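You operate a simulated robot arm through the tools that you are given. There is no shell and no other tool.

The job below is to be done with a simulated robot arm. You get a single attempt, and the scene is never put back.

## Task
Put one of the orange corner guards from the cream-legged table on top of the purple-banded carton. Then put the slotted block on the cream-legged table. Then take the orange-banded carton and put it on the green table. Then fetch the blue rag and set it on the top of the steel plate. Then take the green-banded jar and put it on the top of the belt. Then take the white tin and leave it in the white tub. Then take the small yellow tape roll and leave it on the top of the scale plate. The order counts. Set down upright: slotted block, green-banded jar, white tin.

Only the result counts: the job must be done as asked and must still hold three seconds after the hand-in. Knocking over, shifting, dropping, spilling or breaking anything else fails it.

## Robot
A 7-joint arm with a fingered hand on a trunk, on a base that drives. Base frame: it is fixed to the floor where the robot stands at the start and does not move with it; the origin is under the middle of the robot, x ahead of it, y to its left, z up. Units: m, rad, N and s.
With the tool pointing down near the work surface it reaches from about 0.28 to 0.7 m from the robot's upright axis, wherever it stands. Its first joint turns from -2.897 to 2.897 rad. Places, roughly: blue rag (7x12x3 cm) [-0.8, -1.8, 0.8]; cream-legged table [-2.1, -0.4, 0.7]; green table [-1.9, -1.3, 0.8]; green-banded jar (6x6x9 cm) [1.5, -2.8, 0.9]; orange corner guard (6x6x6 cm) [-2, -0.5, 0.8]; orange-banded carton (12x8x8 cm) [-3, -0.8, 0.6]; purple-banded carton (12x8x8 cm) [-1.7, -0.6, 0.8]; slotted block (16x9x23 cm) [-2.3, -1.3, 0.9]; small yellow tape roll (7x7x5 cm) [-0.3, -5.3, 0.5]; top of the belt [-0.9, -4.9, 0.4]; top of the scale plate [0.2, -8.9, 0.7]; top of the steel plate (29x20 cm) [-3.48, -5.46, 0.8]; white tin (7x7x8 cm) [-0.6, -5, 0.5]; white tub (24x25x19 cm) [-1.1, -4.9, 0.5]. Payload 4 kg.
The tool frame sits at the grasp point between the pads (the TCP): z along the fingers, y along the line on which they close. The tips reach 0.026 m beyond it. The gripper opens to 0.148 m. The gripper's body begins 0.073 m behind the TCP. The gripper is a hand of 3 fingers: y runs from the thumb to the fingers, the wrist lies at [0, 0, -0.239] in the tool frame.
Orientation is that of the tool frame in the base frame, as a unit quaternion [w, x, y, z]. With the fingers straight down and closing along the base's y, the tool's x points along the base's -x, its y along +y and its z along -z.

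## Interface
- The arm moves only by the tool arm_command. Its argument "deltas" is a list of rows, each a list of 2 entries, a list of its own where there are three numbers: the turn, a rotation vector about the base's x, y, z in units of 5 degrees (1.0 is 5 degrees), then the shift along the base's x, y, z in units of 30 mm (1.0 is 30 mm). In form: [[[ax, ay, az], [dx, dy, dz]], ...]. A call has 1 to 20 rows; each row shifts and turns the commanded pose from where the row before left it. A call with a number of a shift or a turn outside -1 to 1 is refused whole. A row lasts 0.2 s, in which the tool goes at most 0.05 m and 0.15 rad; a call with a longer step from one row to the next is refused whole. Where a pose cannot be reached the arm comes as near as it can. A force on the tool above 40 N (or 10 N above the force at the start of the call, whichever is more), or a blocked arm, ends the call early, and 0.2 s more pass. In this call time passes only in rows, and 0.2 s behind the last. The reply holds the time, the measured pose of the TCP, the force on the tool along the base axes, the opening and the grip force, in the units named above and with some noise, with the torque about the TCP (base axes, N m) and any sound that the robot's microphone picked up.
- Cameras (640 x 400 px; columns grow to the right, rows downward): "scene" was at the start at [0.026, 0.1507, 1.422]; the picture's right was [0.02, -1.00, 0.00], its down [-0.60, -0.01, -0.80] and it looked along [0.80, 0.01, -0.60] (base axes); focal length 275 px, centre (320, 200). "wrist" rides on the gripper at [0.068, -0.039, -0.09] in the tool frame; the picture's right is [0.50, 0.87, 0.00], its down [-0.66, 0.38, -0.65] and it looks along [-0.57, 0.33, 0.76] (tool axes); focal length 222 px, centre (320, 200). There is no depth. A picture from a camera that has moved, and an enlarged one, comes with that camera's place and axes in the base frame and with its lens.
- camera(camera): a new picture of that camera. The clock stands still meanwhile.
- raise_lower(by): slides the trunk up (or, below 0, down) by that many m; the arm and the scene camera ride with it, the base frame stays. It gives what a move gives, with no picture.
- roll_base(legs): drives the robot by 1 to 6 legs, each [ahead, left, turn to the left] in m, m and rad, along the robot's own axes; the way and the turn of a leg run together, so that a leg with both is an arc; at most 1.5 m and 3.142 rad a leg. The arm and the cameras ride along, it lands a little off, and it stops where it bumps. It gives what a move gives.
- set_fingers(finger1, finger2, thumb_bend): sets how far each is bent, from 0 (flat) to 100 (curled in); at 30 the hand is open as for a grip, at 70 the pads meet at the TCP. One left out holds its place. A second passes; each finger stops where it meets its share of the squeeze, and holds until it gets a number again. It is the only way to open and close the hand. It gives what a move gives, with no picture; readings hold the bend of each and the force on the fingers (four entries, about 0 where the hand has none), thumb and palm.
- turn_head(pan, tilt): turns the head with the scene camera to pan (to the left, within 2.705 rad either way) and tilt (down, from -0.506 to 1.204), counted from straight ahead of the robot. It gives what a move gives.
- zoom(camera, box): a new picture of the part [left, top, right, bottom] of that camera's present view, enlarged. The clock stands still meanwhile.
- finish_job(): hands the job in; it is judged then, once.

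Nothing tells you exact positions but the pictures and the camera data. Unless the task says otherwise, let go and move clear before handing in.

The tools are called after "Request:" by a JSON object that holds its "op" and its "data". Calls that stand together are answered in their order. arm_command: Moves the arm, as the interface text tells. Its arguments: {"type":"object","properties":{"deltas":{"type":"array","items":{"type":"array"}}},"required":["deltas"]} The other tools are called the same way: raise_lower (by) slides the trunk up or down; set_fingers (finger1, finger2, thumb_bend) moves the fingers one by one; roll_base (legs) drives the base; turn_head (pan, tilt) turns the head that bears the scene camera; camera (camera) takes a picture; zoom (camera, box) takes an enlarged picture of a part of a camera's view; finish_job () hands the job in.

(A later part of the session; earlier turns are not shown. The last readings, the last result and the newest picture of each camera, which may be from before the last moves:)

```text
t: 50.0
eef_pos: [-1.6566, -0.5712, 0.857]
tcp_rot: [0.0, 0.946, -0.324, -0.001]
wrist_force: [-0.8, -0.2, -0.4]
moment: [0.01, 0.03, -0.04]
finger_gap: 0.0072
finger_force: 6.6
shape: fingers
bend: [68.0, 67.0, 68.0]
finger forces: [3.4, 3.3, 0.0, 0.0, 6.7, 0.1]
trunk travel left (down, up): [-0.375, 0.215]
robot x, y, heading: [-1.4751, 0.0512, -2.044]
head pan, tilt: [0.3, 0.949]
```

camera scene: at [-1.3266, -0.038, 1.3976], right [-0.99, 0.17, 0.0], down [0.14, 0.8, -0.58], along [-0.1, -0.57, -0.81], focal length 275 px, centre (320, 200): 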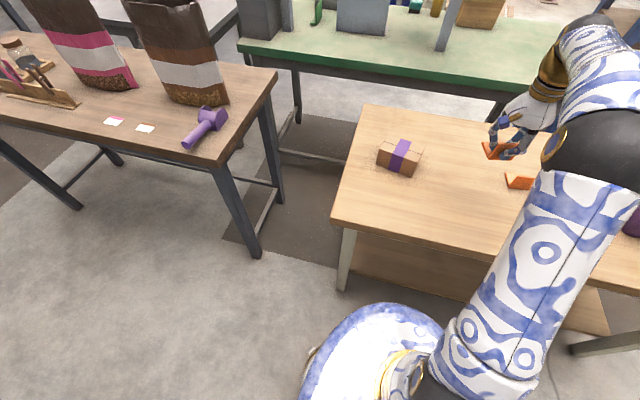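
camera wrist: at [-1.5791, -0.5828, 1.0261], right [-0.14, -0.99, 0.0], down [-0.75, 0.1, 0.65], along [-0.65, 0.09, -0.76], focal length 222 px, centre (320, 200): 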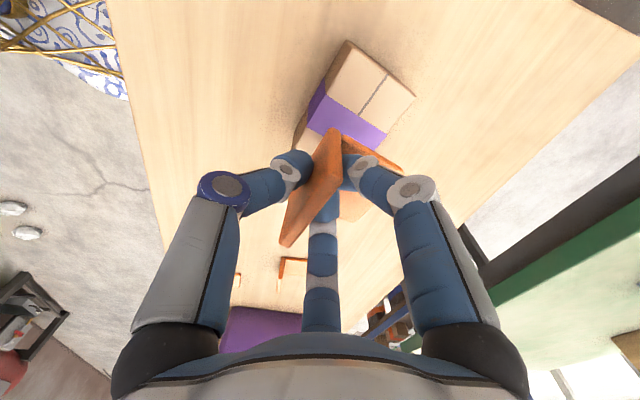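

Request:
{"op": "arm_command", "data": {"deltas": [[[0, 0, 0], [0, 0, -0.07]], [[0, 0, 0], [0, 0, 0]]]}}

Request:
{"op": "zoom", "data": {"camera": "scene", "box": [360, 110, 460, 173]}}

```text
t: 50.6
eef_pos: [-1.6564, -0.5721, 0.8561]
tcp_rot: [0.0, 0.946, -0.324, 0.0]
wrist_force: [1.1, -0.4, -0.4]
moment: [0.01, 0.03, -0.02]
finger_gap: 0.007
finger_force: 7.1
shape: fingers
bend: [68.0, 67.0, 68.0]
finger forces: [3.5, 3.3, 0.0, 0.0, 6.7, 0.0]
trunk travel left (down, up): [-0.375, 0.215]
robot x, y, heading: [-1.4725, 0.0465, -2.042]
head pan, tilt: [0.3, 0.949]
```

```text
6.35 times, centred on (410, 142) of scene
camera zoom: at [-1.3264, -0.0381, 1.3976], right [-0.99, 0.17, 0.0], down [0.14, 0.8, -0.58], along [-0.1, -0.57, -0.81], focal length 1748 px, centre (-251, 571)
```

zoom: 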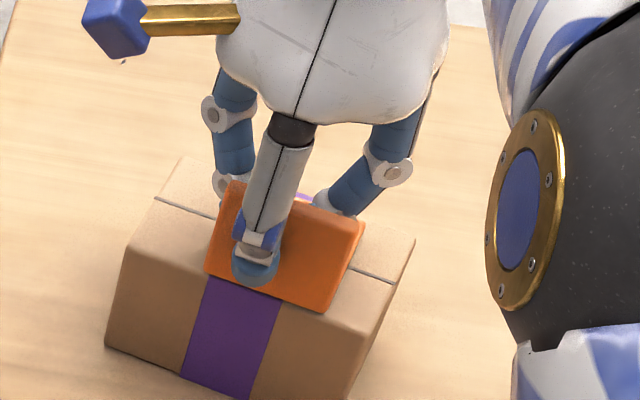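

Request:
{"op": "arm_command", "data": {"deltas": [[[0, 0, 0], [0, 0, -0.07]], [[0, 0, 0], [0, 0, 0]]]}}

Request:
{"op": "arm_command", "data": {"deltas": [[[0, 0, 0], [0, 0, -0.07]], [[0, 0, 0], [0, 0, 0]]]}}

```text
t: 51.2
eef_pos: [-1.6558, -0.5709, 0.8536]
tcp_rot: [0.0, 0.946, -0.324, 0.001]
wrist_force: [-0.3, 0.1, 4.6]
moment: [0.03, 0.0, 0.0]
finger_gap: 0.0068
finger_force: 7.7
shape: fingers
bend: [68.0, 67.0, 69.0]
finger forces: [3.9, 4.0, 0.0, 0.0, 7.5, 0.1]
trunk travel left (down, up): [-0.375, 0.215]
robot x, y, heading: [-1.4757, 0.0502, -2.04]
head pan, tilt: [0.3, 0.949]
```

```text
t: 51.8
eef_pos: [-1.6558, -0.5711, 0.8533]
tcp_rot: [0.0, 0.946, -0.324, 0.0]
wrist_force: [-0.3, -0.9, 10.9]
moment: [0.0, 0.03, -0.02]
finger_gap: 0.0063
finger_force: 9.6
shape: fingers
bend: [71.0, 71.0, 69.0]
finger forces: [5.4, 5.2, 0.0, 0.0, 8.7, 0.0]
trunk travel left (down, up): [-0.375, 0.215]
robot x, y, heading: [-1.4741, 0.0511, -2.041]
head pan, tilt: [0.3, 0.949]
```

Contact was felt at z≈0.854. I'll ease back slightly to relieve the push, then open the fingers gently.

Request:
{"op": "arm_command", "data": {"deltas": [[[0, 0, 0], [0, 0, 0.07]], [[0, 0, 0], [0, 0, 0]]]}}

Request:
{"op": "set_fingers", "data": {"finger1": 58, "finger2": 58, "thumb_bend": 58}}

Request:
{"op": "zoom", "data": {"camera": "scene", "box": [360, 110, 460, 173]}}

```text
t: 52.4
eef_pos: [-1.6568, -0.5703, 0.8535]
tcp_rot: [0.0, 0.946, -0.324, -0.001]
wrist_force: [0.7, 0.3, 4.7]
moment: [0.01, -0.02, -0.01]
finger_gap: 0.0065
finger_force: 8.2
shape: fingers
bend: [71.0, 71.0, 69.0]
finger forces: [4.5, 4.5, 0.0, 0.1, 8.0, 0.1]
trunk travel left (down, up): [-0.375, 0.215]
robot x, y, heading: [-1.4744, 0.0514, -2.047]
head pan, tilt: [0.3, 0.949]
```

```text
t: 53.4
eef_pos: [-1.6561, -0.5716, 0.8536]
tcp_rot: [0.001, 0.946, -0.323, 0.0]
wrist_force: [0.4, -0.9, 0.5]
moment: [-0.04, 0.0, 0.02]
finger_gap: 0.0389
finger_force: 0.1
shape: fingers
bend: [57.0, 57.0, 57.0]
finger forces: [0.0, 0.0, 0.1, 0.1, 0.0, 0.1]
trunk travel left (down, up): [-0.375, 0.215]
robot x, y, heading: [-1.4759, 0.0512, -2.042]
head pan, tilt: [0.3, 0.949]
```

```text
6.35 times, centred on (410, 142) of scene
camera zoom: at [-1.3264, -0.0381, 1.3976], right [-0.99, 0.17, 0.0], down [0.14, 0.8, -0.58], along [-0.1, -0.57, -0.81], focal length 1748 px, centre (-251, 571)
```

zoom: 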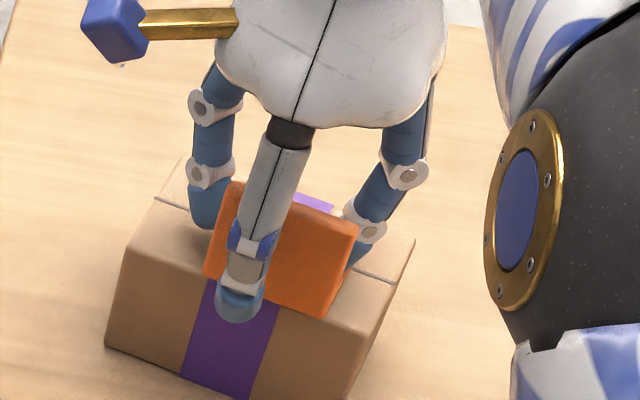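

It is released and the guard stands on the carton. I'll lift straight up.

Request:
{"op": "arm_command", "data": {"deltas": [[[0, 0, 0], [0, 0, 0.3]], [[0, 0, 0], [0, 0, 0.7]], [[0, 0, 0], [0, 0, 1]], [[0, 0, 0], [0, 0, 1]], [[0, 0, 0], [0, 0, 1]], [[0, 0, 0], [0, 0, 1]]]}}

Request:
{"op": "zoom", "data": {"camera": "scene", "box": [310, 80, 510, 205]}}

Request:
{"op": "camera", "data": {"camera": "wrist"}}

```text
t: 54.8
eef_pos: [-1.6557, -0.5706, 1.0044]
tcp_rot: [-0.001, 0.946, -0.323, 0.001]
wrist_force: [0.5, -0.5, 0.1]
moment: [-0.01, 0.0, 0.01]
finger_gap: 0.0387
finger_force: 0.0
shape: fingers
bend: [57.0, 57.0, 57.0]
finger forces: [0.1, 0.1, 0.0, 0.0, 0.1, 0.0]
trunk travel left (down, up): [-0.375, 0.215]
robot x, y, heading: [-1.4739, 0.0528, -2.043]
head pan, tilt: [0.3, 0.949]
```

```text
3.20 times, centred on (410, 142) of scene
camera zoom: at [-1.3265, -0.0383, 1.3975], right [-0.99, 0.17, 0.0], down [0.14, 0.8, -0.58], along [-0.1, -0.57, -0.81], focal length 881 px, centre (32, 384)
```

zoom: 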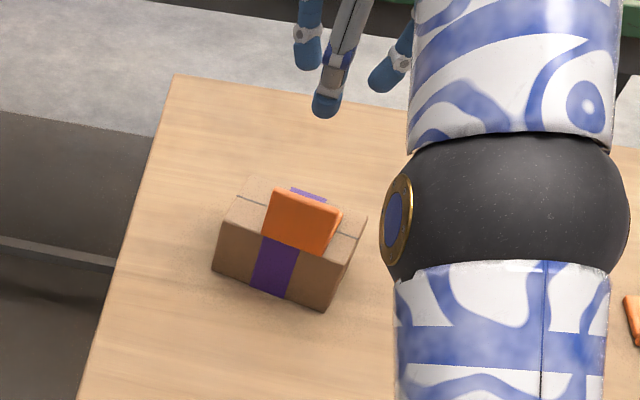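

```text
taken
camera wrist: at [-1.5805, -0.5819, 1.0942], right [-0.14, -0.99, 0.0], down [-0.75, 0.1, 0.65], along [-0.65, 0.09, -0.76], focal length 222 px, centre (320, 200)
```

wrist: 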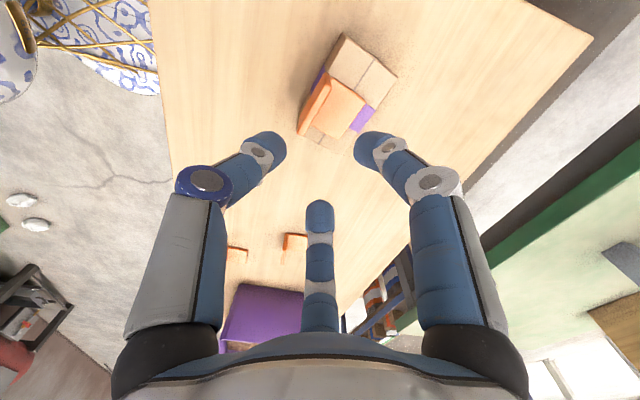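

The guard sits upright on the carton. Next is the slotted block on the green table, so I'll look that way.

Request:
{"op": "turn_head", "data": {"pan": 0.0, "tilt": 0.45}}

Request:
{"op": "camera", "data": {"camera": "scene"}}

Request:
{"op": "turn_head", "data": {"pan": -0.45, "tilt": 0.45}}

Request:
{"op": "camera", "data": {"camera": "scene"}}

```text
t: 55.7
eef_pos: [-1.6585, -0.5713, 1.0051]
tcp_rot: [-0.001, 0.946, -0.324, 0.001]
wrist_force: [-0.9, 0.2, 0.3]
moment: [0.02, 0.02, 0.0]
finger_gap: 0.039
finger_force: 0.1
shape: fingers
bend: [57.0, 57.0, 57.0]
finger forces: [0.0, 0.0, 0.1, 0.1, 0.1, 0.1]
trunk travel left (down, up): [-0.375, 0.215]
robot x, y, heading: [-1.4779, 0.0499, -2.045]
head pan, tilt: [0.0, 0.45]
```

```text
taken
camera scene: at [-1.3557, -0.0483, 1.4395], right [-0.89, 0.45, 0.0], down [0.2, 0.39, -0.9], along [-0.41, -0.8, -0.44], focal length 275 px, centre (320, 200)
```

scene: 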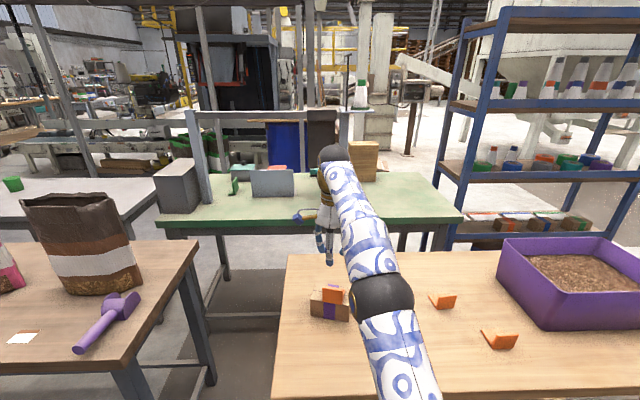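

```text
t: 56.6
eef_pos: [-1.6567, -0.5707, 1.0036]
tcp_rot: [0.0, 0.946, -0.324, 0.0]
wrist_force: [-0.3, -0.1, 0.0]
moment: [0.01, 0.01, 0.0]
finger_gap: 0.039
finger_force: 0.1
shape: fingers
bend: [57.0, 57.0, 57.0]
finger forces: [0.1, 0.0, 0.0, 0.0, 0.0, 0.1]
trunk travel left (down, up): [-0.375, 0.215]
robot x, y, heading: [-1.4726, 0.0477, -2.037]
head pan, tilt: [-0.45, 0.45]
```

```text
taken
camera scene: at [-1.3872, -0.0221, 1.4395], right [-0.61, 0.8, 0.0], down [0.35, 0.26, -0.9], along [-0.72, -0.54, -0.44], focal length 275 px, centre (320, 200)
```

scene: 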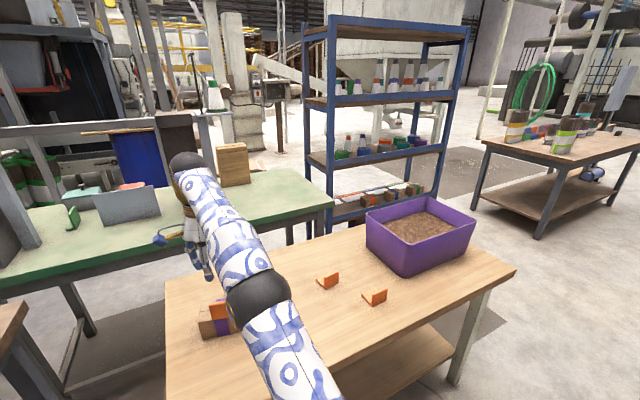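

The block is the wooden one near the back edge of the green table, around (-2.27,-1.33). It can't be reached from this side because the tables are only about 0.25 m apart, so I'll raise the trunk and survey the routes.

Request:
{"op": "raise_lower", "data": {"by": 0.21}}

Request:
{"op": "turn_head", "data": {"pan": 0.0, "tilt": 0.35}}

Request:
{"op": "camera", "data": {"camera": "scene"}}

Request:
{"op": "turn_head", "data": {"pan": -0.6, "tilt": 0.4}}

Request:
{"op": "camera", "data": {"camera": "scene"}}

Request:
{"op": "turn_head", "data": {"pan": 0.7, "tilt": 0.35}}

Request:
{"op": "camera", "data": {"camera": "scene"}}

```text
t: 58.9
eef_pos: [-1.657, -0.5701, 1.2134]
tcp_rot: [-0.001, 0.946, -0.324, 0.0]
wrist_force: [0.9, -0.6, -0.3]
moment: [0.01, 0.01, -0.02]
finger_gap: 0.0392
finger_force: 0.1
shape: fingers
bend: [57.0, 57.0, 57.0]
finger forces: [0.0, 0.0, 0.0, 0.0, 0.0, 0.0]
trunk travel left (down, up): [-0.585, 0.005]
robot x, y, heading: [-1.4753, 0.0509, -2.045]
head pan, tilt: [-0.45, 0.45]
```

```text
t: 59.8
eef_pos: [-1.6564, -0.5707, 1.2148]
tcp_rot: [-0.001, 0.946, -0.324, 0.001]
wrist_force: [-0.4, 0.0, 0.0]
moment: [0.02, 0.02, 0.02]
finger_gap: 0.0388
finger_force: 0.0
shape: fingers
bend: [57.0, 57.0, 57.0]
finger forces: [0.0, 0.0, 0.0, 0.1, 0.0, 0.0]
trunk travel left (down, up): [-0.585, 0.005]
robot x, y, heading: [-1.4758, 0.0507, -2.046]
head pan, tilt: [0.0, 0.351]
```

```text
taken
camera scene: at [-1.3564, -0.0494, 1.6587], right [-0.89, 0.45, 0.0], down [0.16, 0.31, -0.94], along [-0.43, -0.84, -0.34], focal length 275 px, centre (320, 200)
```

scene: 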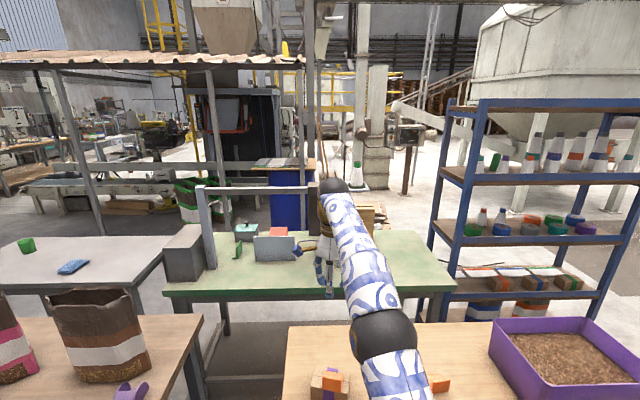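

```text
t: 60.8
eef_pos: [-1.6566, -0.5707, 1.2141]
tcp_rot: [0.0, 0.946, -0.324, -0.001]
wrist_force: [-0.2, 0.0, -1.0]
moment: [-0.02, 0.0, 0.01]
finger_gap: 0.039
finger_force: 0.1
shape: fingers
bend: [57.0, 57.0, 57.0]
finger forces: [0.1, 0.0, 0.0, 0.0, 0.1, 0.0]
trunk travel left (down, up): [-0.585, 0.005]
robot x, y, heading: [-1.476, 0.0497, -2.04]
head pan, tilt: [-0.6, 0.4]
```

```text
taken
camera scene: at [-1.3954, -0.0109, 1.6542], right [-0.48, 0.88, 0.0], down [0.34, 0.19, -0.92], along [-0.81, -0.44, -0.39], focal length 275 px, centre (320, 200)
```

scene: 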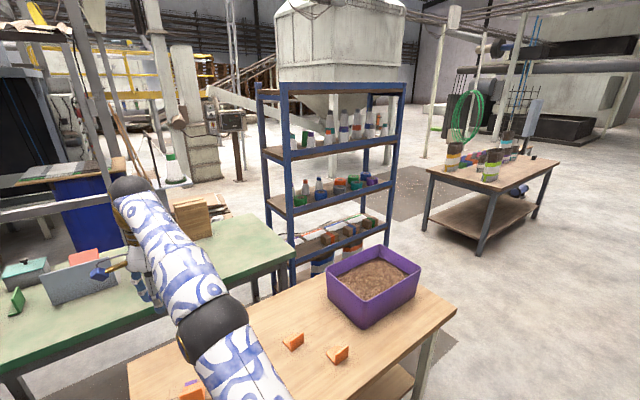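

```text
t: 62.2
eef_pos: [-1.6562, -0.5707, 1.2143]
tcp_rot: [0.0, 0.946, -0.325, 0.0]
wrist_force: [-0.7, 0.7, -0.2]
moment: [-0.02, 0.0, 0.01]
finger_gap: 0.0388
finger_force: 0.1
shape: fingers
bend: [57.0, 57.0, 57.0]
finger forces: [0.0, 0.0, 0.1, 0.0, 0.0, 0.0]
trunk travel left (down, up): [-0.585, 0.005]
robot x, y, heading: [-1.4766, 0.0511, -2.044]
head pan, tilt: [0.7, 0.351]
```

```text
taken
camera scene: at [-1.293, -0.0572, 1.6587], right [-0.97, -0.23, 0.0], down [-0.08, 0.33, -0.94], along [0.21, -0.91, -0.34], focal length 275 px, centre (320, 200)
```

scene: 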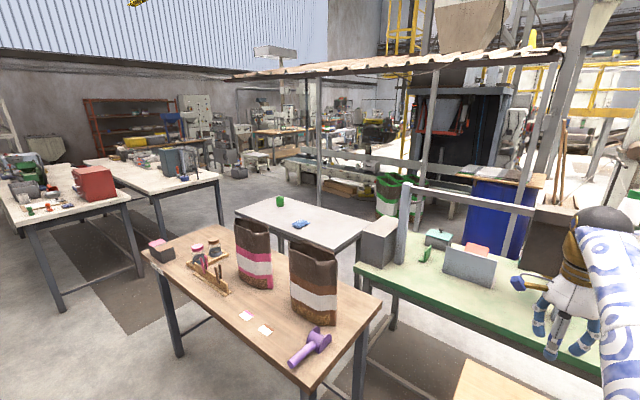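

Request:
{"op": "turn_head", "data": {"pan": -0.3, "tilt": 0.4}}

Request:
{"op": "camera", "data": {"camera": "scene"}}

Request:
{"op": "zoom", "data": {"camera": "scene", "box": [200, 100, 360, 200]}}

Request:
{"op": "zoom", "data": {"camera": "scene", "box": [380, 60, 580, 185]}}

```text
t: 63.5
eef_pos: [-1.6559, -0.5716, 1.2137]
tcp_rot: [0.0, 0.946, -0.324, 0.0]
wrist_force: [0.4, 0.4, -1.0]
moment: [0.02, -0.02, -0.02]
finger_gap: 0.0391
finger_force: 0.1
shape: fingers
bend: [57.0, 57.0, 57.0]
finger forces: [0.1, 0.0, 0.0, 0.0, 0.0, 0.0]
trunk travel left (down, up): [-0.585, 0.005]
robot x, y, heading: [-1.4768, 0.0514, -2.037]
head pan, tilt: [-0.3, 0.4]
```

```text
taken
camera scene: at [-1.3786, -0.0329, 1.6542], right [-0.72, 0.7, 0.0], down [0.27, 0.28, -0.92], along [-0.64, -0.66, -0.39], focal length 275 px, centre (320, 200)
```

scene: 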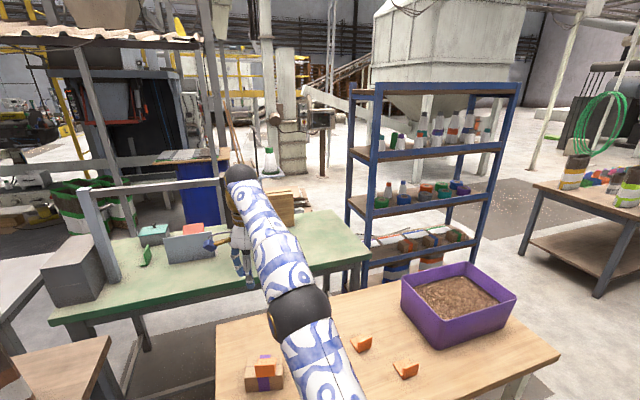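

```text
4.00 times, centred on (280, 150) of scene
camera zoom: at [-1.3786, -0.0329, 1.6542], right [-0.72, 0.7, 0.0], down [0.27, 0.28, -0.92], along [-0.64, -0.66, -0.39], focal length 1101 px, centre (480, 400)
```

zoom: 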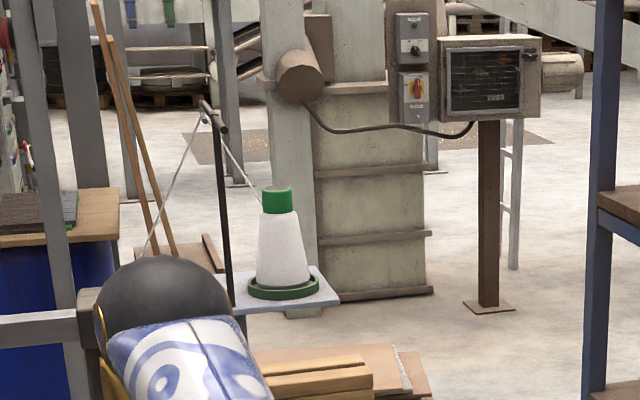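

```text
3.20 times, centred on (480, 122) of scene
camera zoom: at [-1.3786, -0.0329, 1.6542], right [-0.72, 0.7, 0.0], down [0.27, 0.28, -0.92], along [-0.64, -0.66, -0.39], focal length 881 px, centre (-192, 448)
```

zoom: 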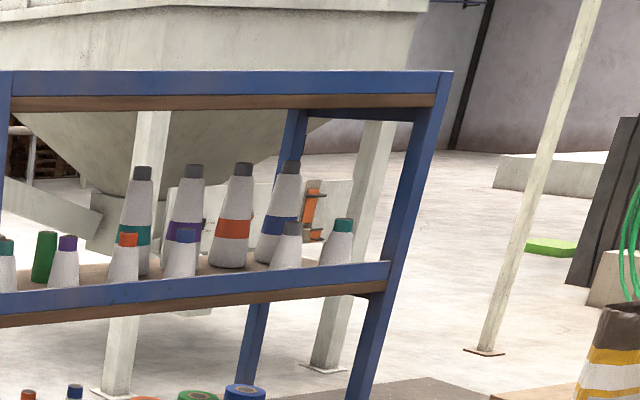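

There is open floor west of the blue shelf leading around to the back of the green table. I'll retract the arm for travel, back off, and drive the first part of that route.

Request:
{"op": "arm_command", "data": {"deltas": [[[0, 0, 0], [0.5, 0.97, 0]], [[0, 0, 0], [0.5, 0.97, 0]], [[0, 0, 0], [0.5, 0.97, 0]], [[0, 0, 0], [0.5, 0.97, 0]], [[0, 0, 0], [0.5, 0.97, 0]], [[0, 0, 0], [0.5, 0.97, 0]], [[0, 0, 0], [0.5, 0.97, 0]]]}}

Request:
{"op": "roll_base", "data": {"legs": [[-0.35, 0, 0]]}}

Request:
{"op": "turn_head", "data": {"pan": -1.2, "tilt": 0.5}}

Request:
{"op": "camera", "data": {"camera": "scene"}}

```text
t: 65.1
eef_pos: [-1.5512, -0.3667, 1.2119]
tcp_rot: [0.001, 0.946, -0.324, 0.0]
wrist_force: [0.2, 0.6, -0.3]
moment: [0.01, 0.02, 0.01]
finger_gap: 0.039
finger_force: 0.1
shape: fingers
bend: [57.0, 57.0, 57.0]
finger forces: [0.0, 0.1, 0.0, 0.0, 0.0, 0.0]
trunk travel left (down, up): [-0.585, 0.005]
robot x, y, heading: [-1.4774, 0.0479, -2.044]
head pan, tilt: [-0.3, 0.4]
```

```text
t: 67.4
eef_pos: [-1.3892, -0.0506, 1.2139]
tcp_rot: [0.0, 0.947, -0.322, 0.0]
wrist_force: [0.3, 0.2, 0.5]
moment: [-0.02, -0.02, 0.01]
finger_gap: 0.0388
finger_force: 0.0
shape: fingers
bend: [57.0, 57.0, 57.0]
finger forces: [0.0, 0.0, 0.1, 0.1, 0.0, 0.0]
trunk travel left (down, up): [-0.585, 0.005]
robot x, y, heading: [-1.3174, 0.3674, -2.037]
head pan, tilt: [-0.3, 0.4]
```

```text
t: 68.6
eef_pos: [-1.3904, -0.0511, 1.2149]
tcp_rot: [0.001, 0.947, -0.322, 0.001]
wrist_force: [-0.8, 0.3, -0.6]
moment: [0.02, -0.01, -0.02]
finger_gap: 0.0388
finger_force: 0.0
shape: fingers
bend: [57.0, 57.0, 57.0]
finger forces: [0.0, 0.1, 0.0, 0.0, 0.1, 0.2]
trunk travel left (down, up): [-0.585, 0.005]
robot x, y, heading: [-1.3158, 0.3688, -2.035]
head pan, tilt: [-1.201, 0.499]
```

```text
taken
camera scene: at [-1.2442, 0.3593, 1.6451], right [0.1, 1.0, 0.0], down [0.48, -0.05, -0.88], along [-0.87, 0.08, -0.48], focal length 275 px, centre (320, 200)
```

scene: 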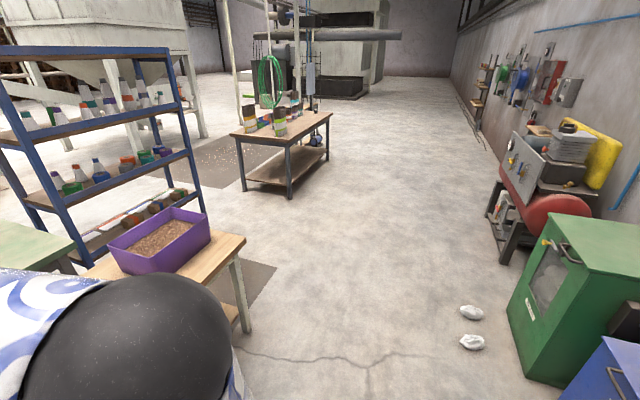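

Request:
{"op": "roll_base", "data": {"legs": [[0.233, -1.318, 0], [1.029, -0.603, 0]]}}

Request:
{"op": "turn_head", "data": {"pan": -0.2, "tilt": 0.5}}

Request:
{"op": "camera", "data": {"camera": "scene"}}

Request:
{"op": "turn_head", "data": {"pan": 0.6, "tilt": 0.5}}

Request:
{"op": "camera", "data": {"camera": "scene"}}

```text
t: 80.9
eef_pos: [-3.6822, -0.2997, 1.2138]
tcp_rot: [0.0, 0.945, -0.327, 0.0]
wrist_force: [0.2, -0.5, 0.0]
moment: [0.01, 0.02, 0.02]
finger_gap: 0.039
finger_force: 0.1
shape: fingers
bend: [57.0, 57.0, 57.0]
finger forces: [0.1, 0.0, 0.1, 0.0, 0.0, 0.0]
trunk travel left (down, up): [-0.585, 0.005]
robot x, y, heading: [-3.6016, 0.1181, -2.051]
head pan, tilt: [-1.201, 0.499]
```

```text
t: 82.2
eef_pos: [-3.6817, -0.2991, 1.2138]
tcp_rot: [0.0, 0.945, -0.328, 0.001]
wrist_force: [1.0, -0.5, 0.2]
moment: [-0.05, 0.0, -0.01]
finger_gap: 0.039
finger_force: 0.0
shape: fingers
bend: [57.0, 57.0, 57.0]
finger forces: [0.0, 0.0, 0.0, 0.1, 0.0, 0.0]
trunk travel left (down, up): [-0.585, 0.005]
robot x, y, heading: [-3.5998, 0.1171, -2.054]
head pan, tilt: [-0.201, 0.499]
```

```text
taken
camera scene: at [-3.4971, 0.0292, 1.6451], right [-0.78, 0.63, 0.0], down [0.3, 0.37, -0.88], along [-0.55, -0.68, -0.48], focal length 275 px, centre (320, 200)
```

scene: 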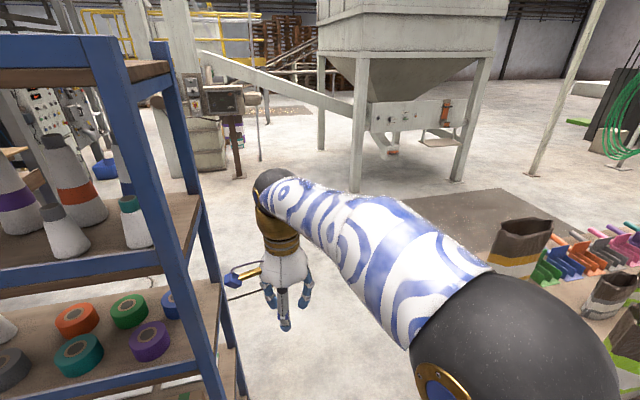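

```text
t: 83.3
eef_pos: [-3.6806, -0.2995, 1.2134]
tcp_rot: [0.0, 0.945, -0.328, 0.0]
wrist_force: [0.6, -0.3, -0.7]
moment: [-0.01, -0.03, 0.01]
finger_gap: 0.0386
finger_force: 0.1
shape: fingers
bend: [57.0, 57.0, 57.0]
finger forces: [0.0, 0.0, 0.0, 0.0, 0.0, 0.0]
trunk travel left (down, up): [-0.585, 0.005]
robot x, y, heading: [-3.6008, 0.1176, -2.056]
head pan, tilt: [0.6, 0.499]
```

```text
taken
camera scene: at [-3.429, 0.0096, 1.6451], right [-0.99, -0.12, 0.0], down [-0.06, 0.48, -0.88], along [0.11, -0.87, -0.48], focal length 275 px, centre (320, 200)
```

scene: 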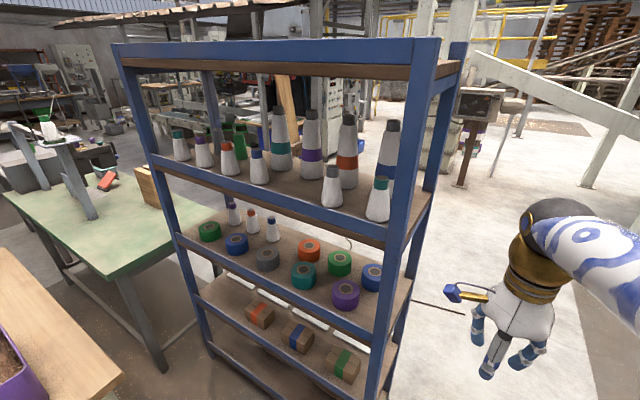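

The shelf view is clear: the orange-banded carton is on the lower board at its left end, near (-3.06,-0.80,0.6). I'll check the floor behind the shelf for obstacles, since a thin dark line is visible there.

Request:
{"op": "turn_head", "data": {"pan": 0.15, "tilt": 0.6}}

Request:
{"op": "camera", "data": {"camera": "scene"}}

Request:
{"op": "turn_head", "data": {"pan": 0.6, "tilt": 0.5}}

Request:
{"op": "zoom", "data": {"camera": "scene", "box": [330, 220, 490, 320]}}

Request:
{"op": "zoom", "data": {"camera": "scene", "box": [0, 100, 240, 250]}}

Request:
{"op": "zoom", "data": {"camera": "scene", "box": [180, 220, 420, 370]}}

```text
t: 84.2
eef_pos: [-3.6812, -0.2986, 1.2142]
tcp_rot: [0.0, 0.945, -0.328, 0.0]
wrist_force: [0.3, -0.8, -0.2]
moment: [-0.06, 0.0, 0.0]
finger_gap: 0.039
finger_force: 0.1
shape: fingers
bend: [57.0, 57.0, 57.0]
finger forces: [0.0, 0.0, 0.0, 0.1, 0.0, 0.1]
trunk travel left (down, up): [-0.585, 0.005]
robot x, y, heading: [-3.6016, 0.1191, -2.05]
head pan, tilt: [0.15, 0.6]
```

```text
taken
camera scene: at [-3.4684, 0.0162, 1.636], right [-0.95, 0.32, 0.0], down [0.18, 0.53, -0.83], along [-0.27, -0.78, -0.56], focal length 275 px, centre (320, 200)
```

scene: 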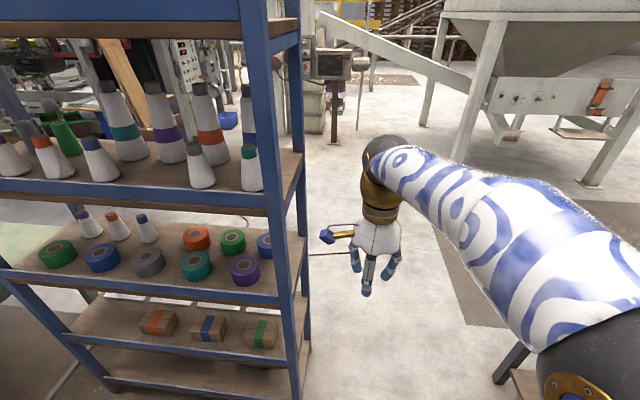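

```text
t: 85.1
eef_pos: [-3.6808, -0.2986, 1.213]
tcp_rot: [0.001, 0.945, -0.328, 0.0]
wrist_force: [0.1, 1.1, -0.2]
moment: [0.0, 0.01, -0.04]
finger_gap: 0.0389
finger_force: 0.0
shape: fingers
bend: [57.0, 57.0, 57.0]
finger forces: [0.0, 0.0, 0.0, 0.0, 0.0, 0.0]
trunk travel left (down, up): [-0.585, 0.005]
robot x, y, heading: [-3.5998, 0.1175, -2.048]
head pan, tilt: [0.6, 0.499]
```

```text
4.00 times, centred on (410, 270) of scene
camera zoom: at [-3.429, 0.0096, 1.6451], right [-0.99, -0.12, 0.0], down [-0.06, 0.48, -0.88], along [0.11, -0.87, -0.48], focal length 1101 px, centre (-40, -80)
```

zoom: 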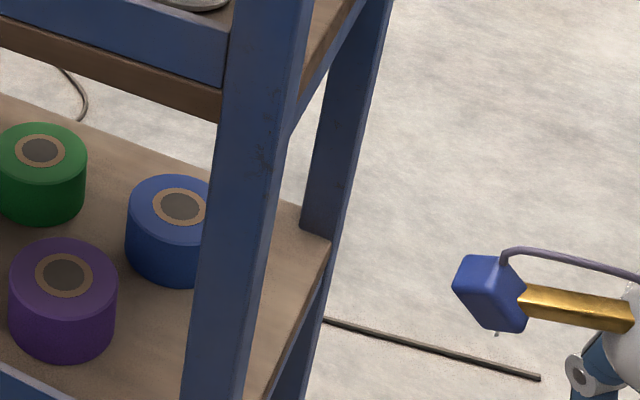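

```text
2.67 times, centred on (120, 175) of scene
camera zoom: at [-3.429, 0.0096, 1.6451], right [-0.99, -0.12, 0.0], down [-0.06, 0.48, -0.88], along [0.11, -0.87, -0.48], focal length 734 px, centre (853, 267)
```

zoom: 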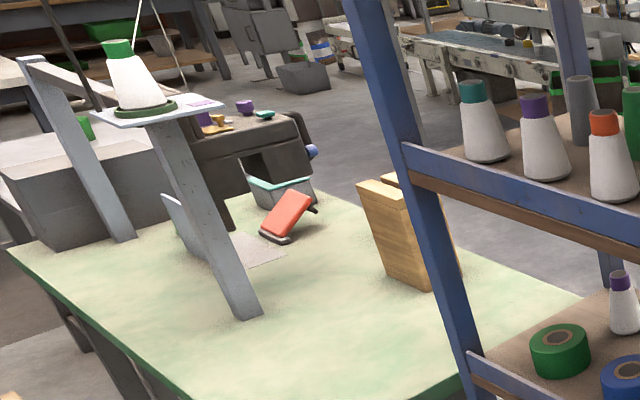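

```text
2.67 times, centred on (300, 295) of scene
camera zoom: at [-3.429, 0.0096, 1.6451], right [-0.99, -0.12, 0.0], down [-0.06, 0.48, -0.88], along [0.11, -0.87, -0.48], focal length 734 px, centre (373, -53)
```

zoom: 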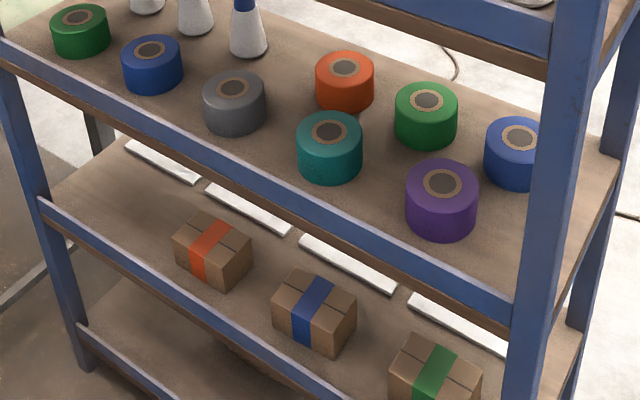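

There is a thin dark rod or cable on the floor behind the shelf. I'll move to the west side of the shelf and look before going any further.

Request:
{"op": "roll_base", "data": {"legs": [[0.87, -0.224, 0]]}}

Request:
{"op": "turn_head", "data": {"pan": 0.9, "tilt": 0.5}}

Request:
{"op": "camera", "data": {"camera": "scene"}}

Request:
{"op": "turn_head", "data": {"pan": 0.3, "tilt": 0.5}}

Request:
{"op": "camera", "data": {"camera": "scene"}}

```text
t: 89.8
eef_pos: [-4.2702, -0.9663, 1.2133]
tcp_rot: [0.0, 0.946, -0.323, 0.0]
wrist_force: [0.4, -0.8, -0.6]
moment: [0.01, 0.0, -0.02]
finger_gap: 0.039
finger_force: 0.0
shape: fingers
bend: [57.0, 57.0, 57.0]
finger forces: [0.1, 0.0, 0.0, 0.0, 0.0, 0.0]
trunk travel left (down, up): [-0.585, 0.005]
robot x, y, heading: [-4.192, -0.5453, -2.034]
head pan, tilt: [0.6, 0.499]
```

```text
t: 90.6
eef_pos: [-4.2699, -0.967, 1.214]
tcp_rot: [0.0, 0.947, -0.322, 0.0]
wrist_force: [0.2, -0.5, -0.3]
moment: [-0.02, 0.02, 0.04]
finger_gap: 0.039
finger_force: 0.0
shape: fingers
bend: [57.0, 57.0, 57.0]
finger forces: [0.0, 0.1, 0.1, 0.1, 0.1, 0.1]
trunk travel left (down, up): [-0.585, 0.005]
robot x, y, heading: [-4.1922, -0.5452, -2.037]
head pan, tilt: [0.901, 0.499]
```

```text
taken
camera scene: at [-3.9954, -0.648, 1.6451], right [-0.91, -0.42, 0.0], down [-0.2, 0.43, -0.88], along [0.37, -0.8, -0.48], focal length 275 px, centre (320, 200)
```

scene: 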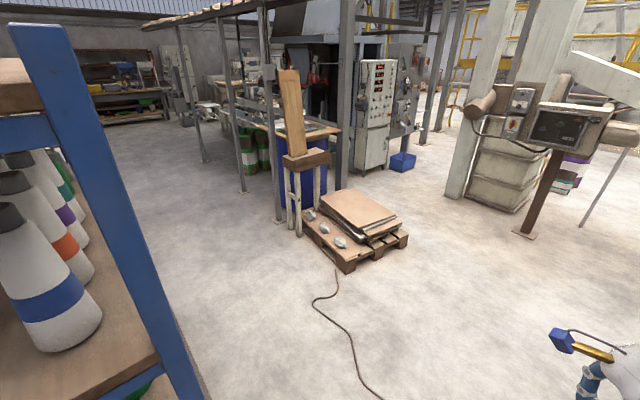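

```text
t: 91.6
eef_pos: [-4.2703, -0.9668, 1.2127]
tcp_rot: [0.001, 0.947, -0.322, 0.0]
wrist_force: [-0.8, 0.2, -0.5]
moment: [0.01, 0.02, 0.0]
finger_gap: 0.0387
finger_force: 0.1
shape: fingers
bend: [57.0, 57.0, 57.0]
finger forces: [0.0, 0.1, 0.1, 0.0, 0.1, 0.0]
trunk travel left (down, up): [-0.585, 0.005]
robot x, y, heading: [-4.1941, -0.5476, -2.037]
head pan, tilt: [0.3, 0.499]
```

```text
taken
camera scene: at [-4.0487, -0.6551, 1.6451], right [-0.99, 0.17, 0.0], down [0.08, 0.47, -0.88], along [-0.15, -0.87, -0.48], focal length 275 px, centre (320, 200)
```

scene: 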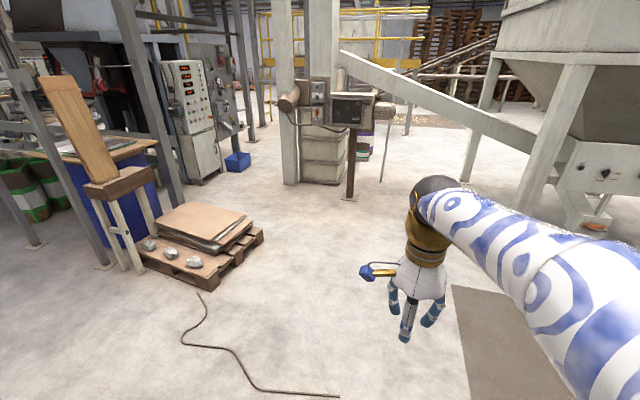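

The cable on the floor connects the pallet towards the shelf, so I won't drive across it. I'll take the east route instead: back around the cream table, past the bench's left end, then along the south corridor.

Request:
{"op": "roll_base", "data": {"legs": [[-0.861, 0.23, 0], [-1.012, 0.61, 0], [0, 0, 2.037]]}}

Request:
{"op": "turn_head", "data": {"pan": -0.3, "tilt": 0.5}}

Request:
{"op": "camera", "data": {"camera": "scene"}}

```text
t: 106.8
eef_pos: [-2.1915, 0.8634, 1.2132]
tcp_rot: [0.0, 0.77, 0.638, 0.0]
wrist_force: [0.3, -0.4, 0.4]
moment: [-0.01, 0.01, -0.01]
finger_gap: 0.0387
finger_force: 0.0
shape: fingers
bend: [57.0, 57.0, 57.0]
finger forces: [0.0, 0.0, 0.1, 0.0, 0.0, 0.1]
trunk travel left (down, up): [-0.585, 0.005]
robot x, y, heading: [-2.6023, 0.7421, 0.006]
head pan, tilt: [0.3, 0.499]
```

```text
t: 107.8
eef_pos: [-2.1932, 0.8639, 1.2149]
tcp_rot: [0.0, 0.77, 0.638, 0.001]
wrist_force: [0.3, -0.5, -0.5]
moment: [0.0, 0.0, -0.02]
finger_gap: 0.0389
finger_force: 0.0
shape: fingers
bend: [57.0, 57.0, 57.0]
finger forces: [0.0, 0.0, 0.0, 0.0, 0.0, 0.0]
trunk travel left (down, up): [-0.585, 0.005]
robot x, y, heading: [-2.5947, 0.7419, 0.004]
head pan, tilt: [-0.3, 0.499]
```

```text
taken
camera scene: at [-2.5731, 0.8653, 1.6451], right [-0.29, -0.96, 0.0], down [-0.46, 0.14, -0.88], along [0.84, -0.26, -0.48], focal length 275 px, centre (320, 200)
```

scene: 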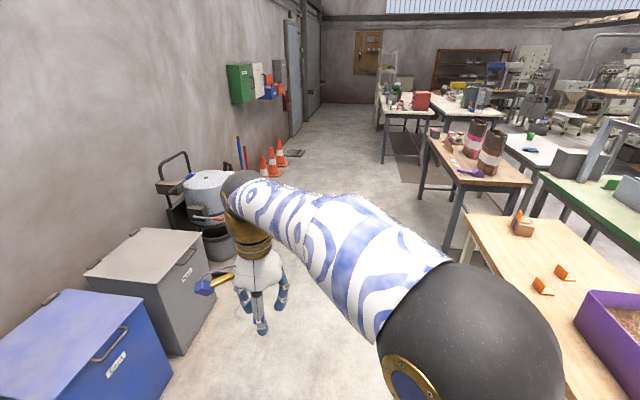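

Request:
{"op": "roll_base", "data": {"legs": [[1.248, -0.298, 0], [1.248, -0.405, 0], [0, 0, -1.575], [0.9, 0.52, 0]]}}

Request:
{"op": "turn_head", "data": {"pan": 0.0, "tilt": 0.5}}

Request:
{"op": "camera", "data": {"camera": "scene"}}

Request:
{"op": "turn_head", "data": {"pan": -0.7, "tilt": 0.5}}

Request:
{"op": "camera", "data": {"camera": "scene"}}

```text
t: 129.2
eef_pos: [0.5078, -1.2879, 1.2139]
tcp_rot: [0.0, 0.995, -0.103, 0.0]
wrist_force: [0.2, -0.1, 0.4]
moment: [0.0, 0.01, 0.01]
finger_gap: 0.0388
finger_force: 0.0
shape: fingers
bend: [57.0, 57.0, 57.0]
finger forces: [0.0, 0.0, 0.1, 0.0, 0.0, 0.0]
trunk travel left (down, up): [-0.585, 0.005]
robot x, y, heading: [0.3928, -0.8797, -1.583]
head pan, tilt: [-0.3, 0.499]
```

```text
t: 130.0
eef_pos: [0.5076, -1.2872, 1.2134]
tcp_rot: [0.0, 0.995, -0.103, 0.0]
wrist_force: [0.0, 0.2, -0.7]
moment: [-0.01, -0.01, 0.01]
finger_gap: 0.0389
finger_force: 0.1
shape: fingers
bend: [57.0, 57.0, 57.0]
finger forces: [0.0, 0.0, 0.0, 0.0, 0.0, 0.1]
trunk travel left (down, up): [-0.585, 0.005]
robot x, y, heading: [0.3933, -0.8753, -1.585]
head pan, tilt: [0.0, 0.499]
```

```text
taken
camera scene: at [0.5439, -0.9145, 1.6451], right [-1.0, 0.02, 0.0], down [0.01, 0.48, -0.88], along [-0.02, -0.88, -0.48], focal length 275 px, centre (320, 200)
```

scene: 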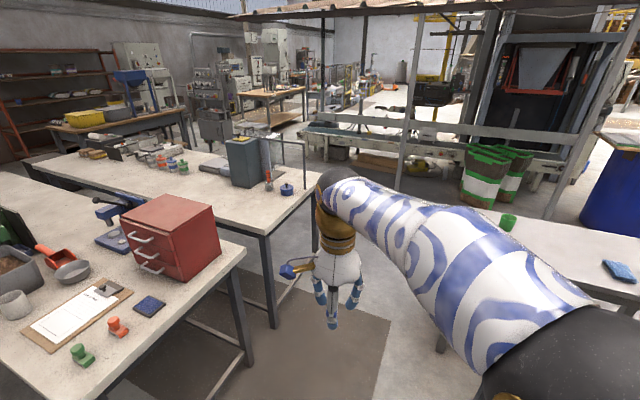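

```text
t: 131.1
eef_pos: [0.508, -1.2881, 1.2134]
tcp_rot: [0.0, 0.995, -0.103, 0.001]
wrist_force: [-0.9, 0.1, -0.4]
moment: [0.0, -0.02, -0.03]
finger_gap: 0.0388
finger_force: 0.0
shape: fingers
bend: [57.0, 57.0, 57.0]
finger forces: [0.0, 0.0, 0.1, 0.0, 0.0, 0.1]
trunk travel left (down, up): [-0.585, 0.005]
robot x, y, heading: [0.3915, -0.8809, -1.589]
head pan, tilt: [-0.7, 0.499]
```

```text
taken
camera scene: at [0.4858, -0.8921, 1.6451], right [-0.75, 0.66, 0.0], down [0.31, 0.36, -0.88], along [-0.58, -0.66, -0.48], focal length 275 px, centre (320, 200)
```

scene: 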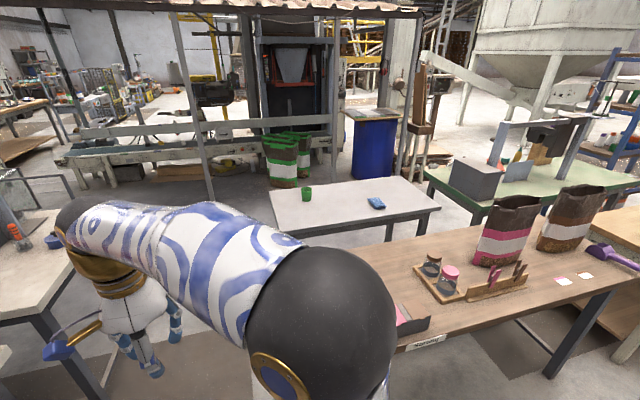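

The passage between the white table's end and the left tables is about 1 m wide. I'll drive through its middle.

Request:
{"op": "roll_base", "data": {"legs": [[1.02, -0.03, 0], [0.705, -0.289, 0], [0.505, -0.322, 0]]}}

Request:
{"op": "turn_head", "data": {"pan": -1.3, "tilt": 0.5}}

Request:
{"op": "camera", "data": {"camera": "scene"}}

Request:
{"op": "turn_head", "data": {"pan": -0.5, "tilt": 0.5}}

Request:
{"op": "camera", "data": {"camera": "scene"}}

Request:
{"op": "turn_head", "data": {"pan": 0.4, "tilt": 0.5}}

Request:
{"op": "camera", "data": {"camera": "scene"}}

```text
t: 143.0
eef_pos: [-0.1592, -3.5031, 1.2135]
tcp_rot: [0.0, 0.995, -0.102, -0.001]
wrist_force: [0.1, -0.1, -0.5]
moment: [0.0, -0.03, -0.01]
finger_gap: 0.0389
finger_force: 0.0
shape: fingers
bend: [57.0, 57.0, 57.0]
finger forces: [0.0, 0.0, 0.1, 0.0, 0.1, 0.0]
trunk travel left (down, up): [-0.585, 0.005]
robot x, y, heading: [-0.2708, -3.0967, -1.584]
head pan, tilt: [-0.7, 0.499]
```

```text
t: 144.0
eef_pos: [-0.1599, -3.5021, 1.2135]
tcp_rot: [-0.001, 0.995, -0.102, -0.001]
wrist_force: [-0.7, 0.6, 0.6]
moment: [-0.02, 0.02, -0.02]
finger_gap: 0.0386
finger_force: 0.0
shape: fingers
bend: [57.0, 57.0, 57.0]
finger forces: [0.0, 0.0, 0.1, 0.1, 0.0, 0.0]
trunk travel left (down, up): [-0.585, 0.005]
robot x, y, heading: [-0.2718, -3.0962, -1.589]
head pan, tilt: [-1.3, 0.499]
```

```text
taken
camera scene: at [-0.2106, -3.0602, 1.6451], right [-0.25, 0.97, 0.0], down [0.46, 0.12, -0.88], along [-0.85, -0.22, -0.48], focal length 275 px, centre (320, 200)
```

scene: 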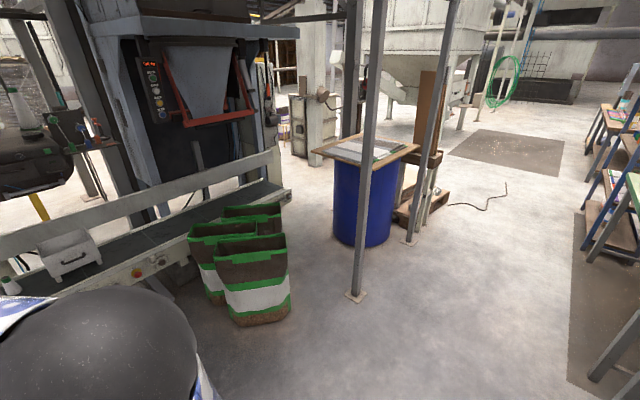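

```text
t: 145.2
eef_pos: [-0.1586, -3.5021, 1.2147]
tcp_rot: [0.0, 0.995, -0.102, 0.0]
wrist_force: [-0.3, 0.4, 0.2]
moment: [0.02, -0.02, -0.01]
finger_gap: 0.0388
finger_force: 0.0
shape: fingers
bend: [57.0, 57.0, 57.0]
finger forces: [0.0, 0.1, 0.0, 0.0, 0.0, 0.1]
trunk travel left (down, up): [-0.585, 0.005]
robot x, y, heading: [-0.2747, -3.0923, -1.582]
head pan, tilt: [-0.499, 0.499]
```

```text
taken
camera scene: at [-0.1674, -3.1163, 1.6451], right [-0.87, 0.49, 0.0], down [0.24, 0.42, -0.88], along [-0.43, -0.76, -0.48], focal length 275 px, centre (320, 200)
```

scene: 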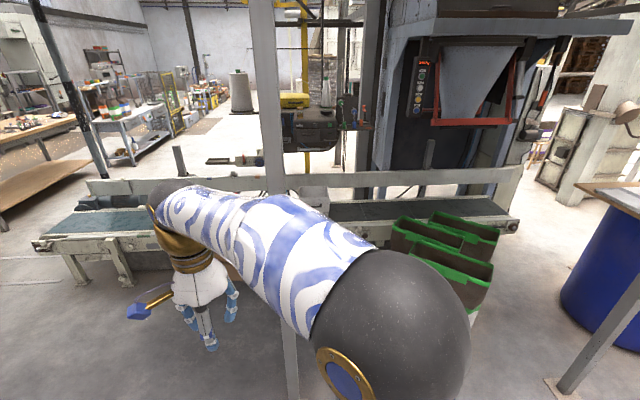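

```text
t: 146.4
eef_pos: [-0.1585, -3.5029, 1.2137]
tcp_rot: [0.0, 0.995, -0.102, 0.0]
wrist_force: [-0.6, -0.1, -0.3]
moment: [0.01, 0.02, 0.01]
finger_gap: 0.0391
finger_force: 0.1
shape: fingers
bend: [57.0, 57.0, 57.0]
finger forces: [0.1, 0.1, 0.1, 0.0, 0.0, 0.1]
trunk travel left (down, up): [-0.585, 0.005]
robot x, y, heading: [-0.2766, -3.0921, -1.589]
head pan, tilt: [0.4, 0.499]
```

```text
taken
camera scene: at [-0.0885, -3.1216, 1.6451], right [-0.93, -0.37, 0.0], down [-0.18, 0.44, -0.88], along [0.33, -0.81, -0.48], focal length 275 px, centre (320, 200)
```

scene: 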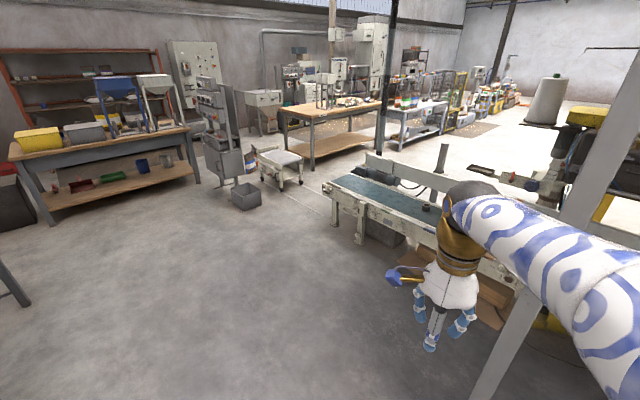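

I can see the whole corridor now: the shed posts, barrel, pallet and conveyor all lie further south. I'll turn to face the tables and strafe west along the corridor to stand behind the green table.

Request:
{"op": "roll_base", "data": {"legs": [[0, 0, 2.757], [0.023, 1.074, 0]]}}

Request:
{"op": "turn_head", "data": {"pan": 0.0, "tilt": 0.5}}

Request:
{"op": "camera", "data": {"camera": "scene"}}

Request:
{"op": "turn_head", "data": {"pan": 0.8, "tilt": 0.5}}

Request:
{"op": "camera", "data": {"camera": "scene"}}

```text
t: 158.3
eef_pos: [-1.1735, -2.1874, 1.2145]
tcp_rot: [0.0, 0.309, 0.951, 0.0]
wrist_force: [-0.4, -0.6, -0.8]
moment: [-0.02, 0.01, 0.01]
finger_gap: 0.0391
finger_force: 0.0
shape: fingers
bend: [57.0, 57.0, 57.0]
finger forces: [0.1, 0.1, 0.1, 0.0, 0.1, 0.0]
trunk travel left (down, up): [-0.585, 0.005]
robot x, y, heading: [-1.2374, -2.6053, 1.132]
head pan, tilt: [0.4, 0.499]
```

```text
t: 159.2
eef_pos: [-1.1735, -2.1876, 1.2137]
tcp_rot: [0.001, 0.309, 0.951, -0.001]
wrist_force: [0.3, 0.0, -0.4]
moment: [0.0, -0.03, -0.04]
finger_gap: 0.0388
finger_force: 0.0
shape: fingers
bend: [57.0, 57.0, 57.0]
finger forces: [0.1, 0.0, 0.1, 0.1, 0.0, 0.0]
trunk travel left (down, up): [-0.585, 0.005]
robot x, y, heading: [-1.2364, -2.6077, 1.127]
head pan, tilt: [0.0, 0.499]
```

```text
taken
camera scene: at [-1.3629, -2.5159, 1.6451], right [0.9, -0.43, 0.0], down [-0.2, -0.43, -0.88], along [0.37, 0.79, -0.48], focal length 275 px, centre (320, 200)
```

scene: 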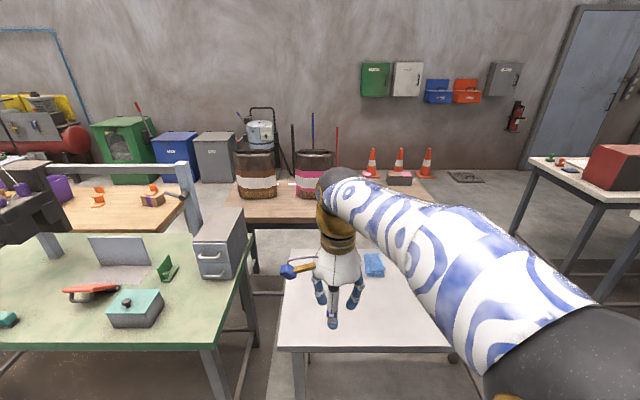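

```text
t: 160.3
eef_pos: [-1.1739, -2.188, 1.214]
tcp_rot: [0.0, 0.309, 0.951, 0.0]
wrist_force: [-0.4, -0.2, -0.4]
moment: [0.02, 0.02, -0.02]
finger_gap: 0.0389
finger_force: 0.1
shape: fingers
bend: [57.0, 57.0, 57.0]
finger forces: [0.1, 0.1, 0.0, 0.0, 0.0, 0.0]
trunk travel left (down, up): [-0.585, 0.005]
robot x, y, heading: [-1.2399, -2.6067, 1.128]
head pan, tilt: [0.799, 0.499]
```

```text
taken
camera scene: at [-1.4335, -2.5129, 1.6451], right [0.94, 0.35, 0.0], down [0.17, -0.45, -0.88], along [-0.31, 0.82, -0.48], focal length 275 px, centre (320, 200)
```

scene: 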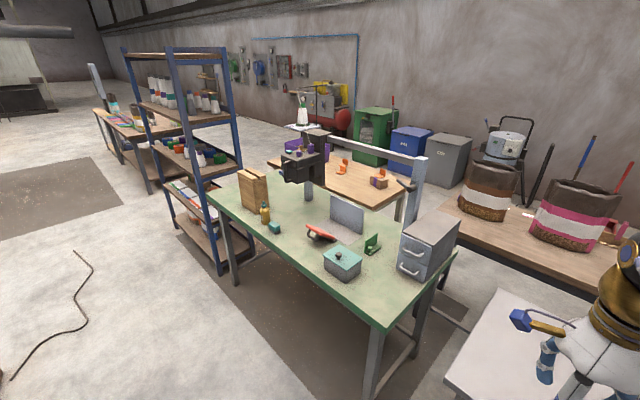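

I now see the block at the green table's back right, with a glue bottle and a small teal piece beside it. I'll zoom in on it before approaching.

Request:
{"op": "zoom", "data": {"camera": "scene", "box": [200, 140, 360, 240]}}

Request:
{"op": "zoom", "data": {"camera": "scene", "box": [120, 120, 280, 220]}}

```text
4.00 times, centred on (280, 190) of scene
camera zoom: at [-1.4335, -2.5129, 1.6451], right [0.94, 0.35, 0.0], down [0.17, -0.45, -0.88], along [-0.31, 0.82, -0.48], focal length 1101 px, centre (480, 240)
```

zoom: 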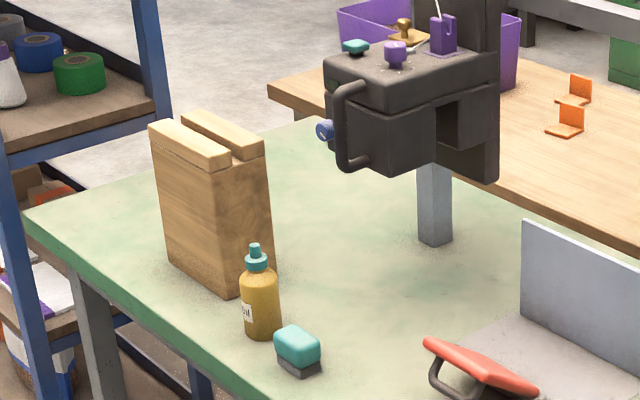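

```text
4.00 times, centred on (200, 170) of scene
camera zoom: at [-1.4335, -2.5129, 1.6451], right [0.94, 0.35, 0.0], down [0.17, -0.45, -0.88], along [-0.31, 0.82, -0.48], focal length 1101 px, centre (800, 320)
```

zoom: 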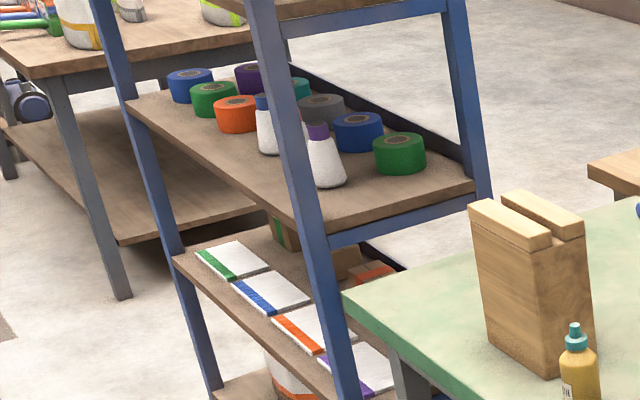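

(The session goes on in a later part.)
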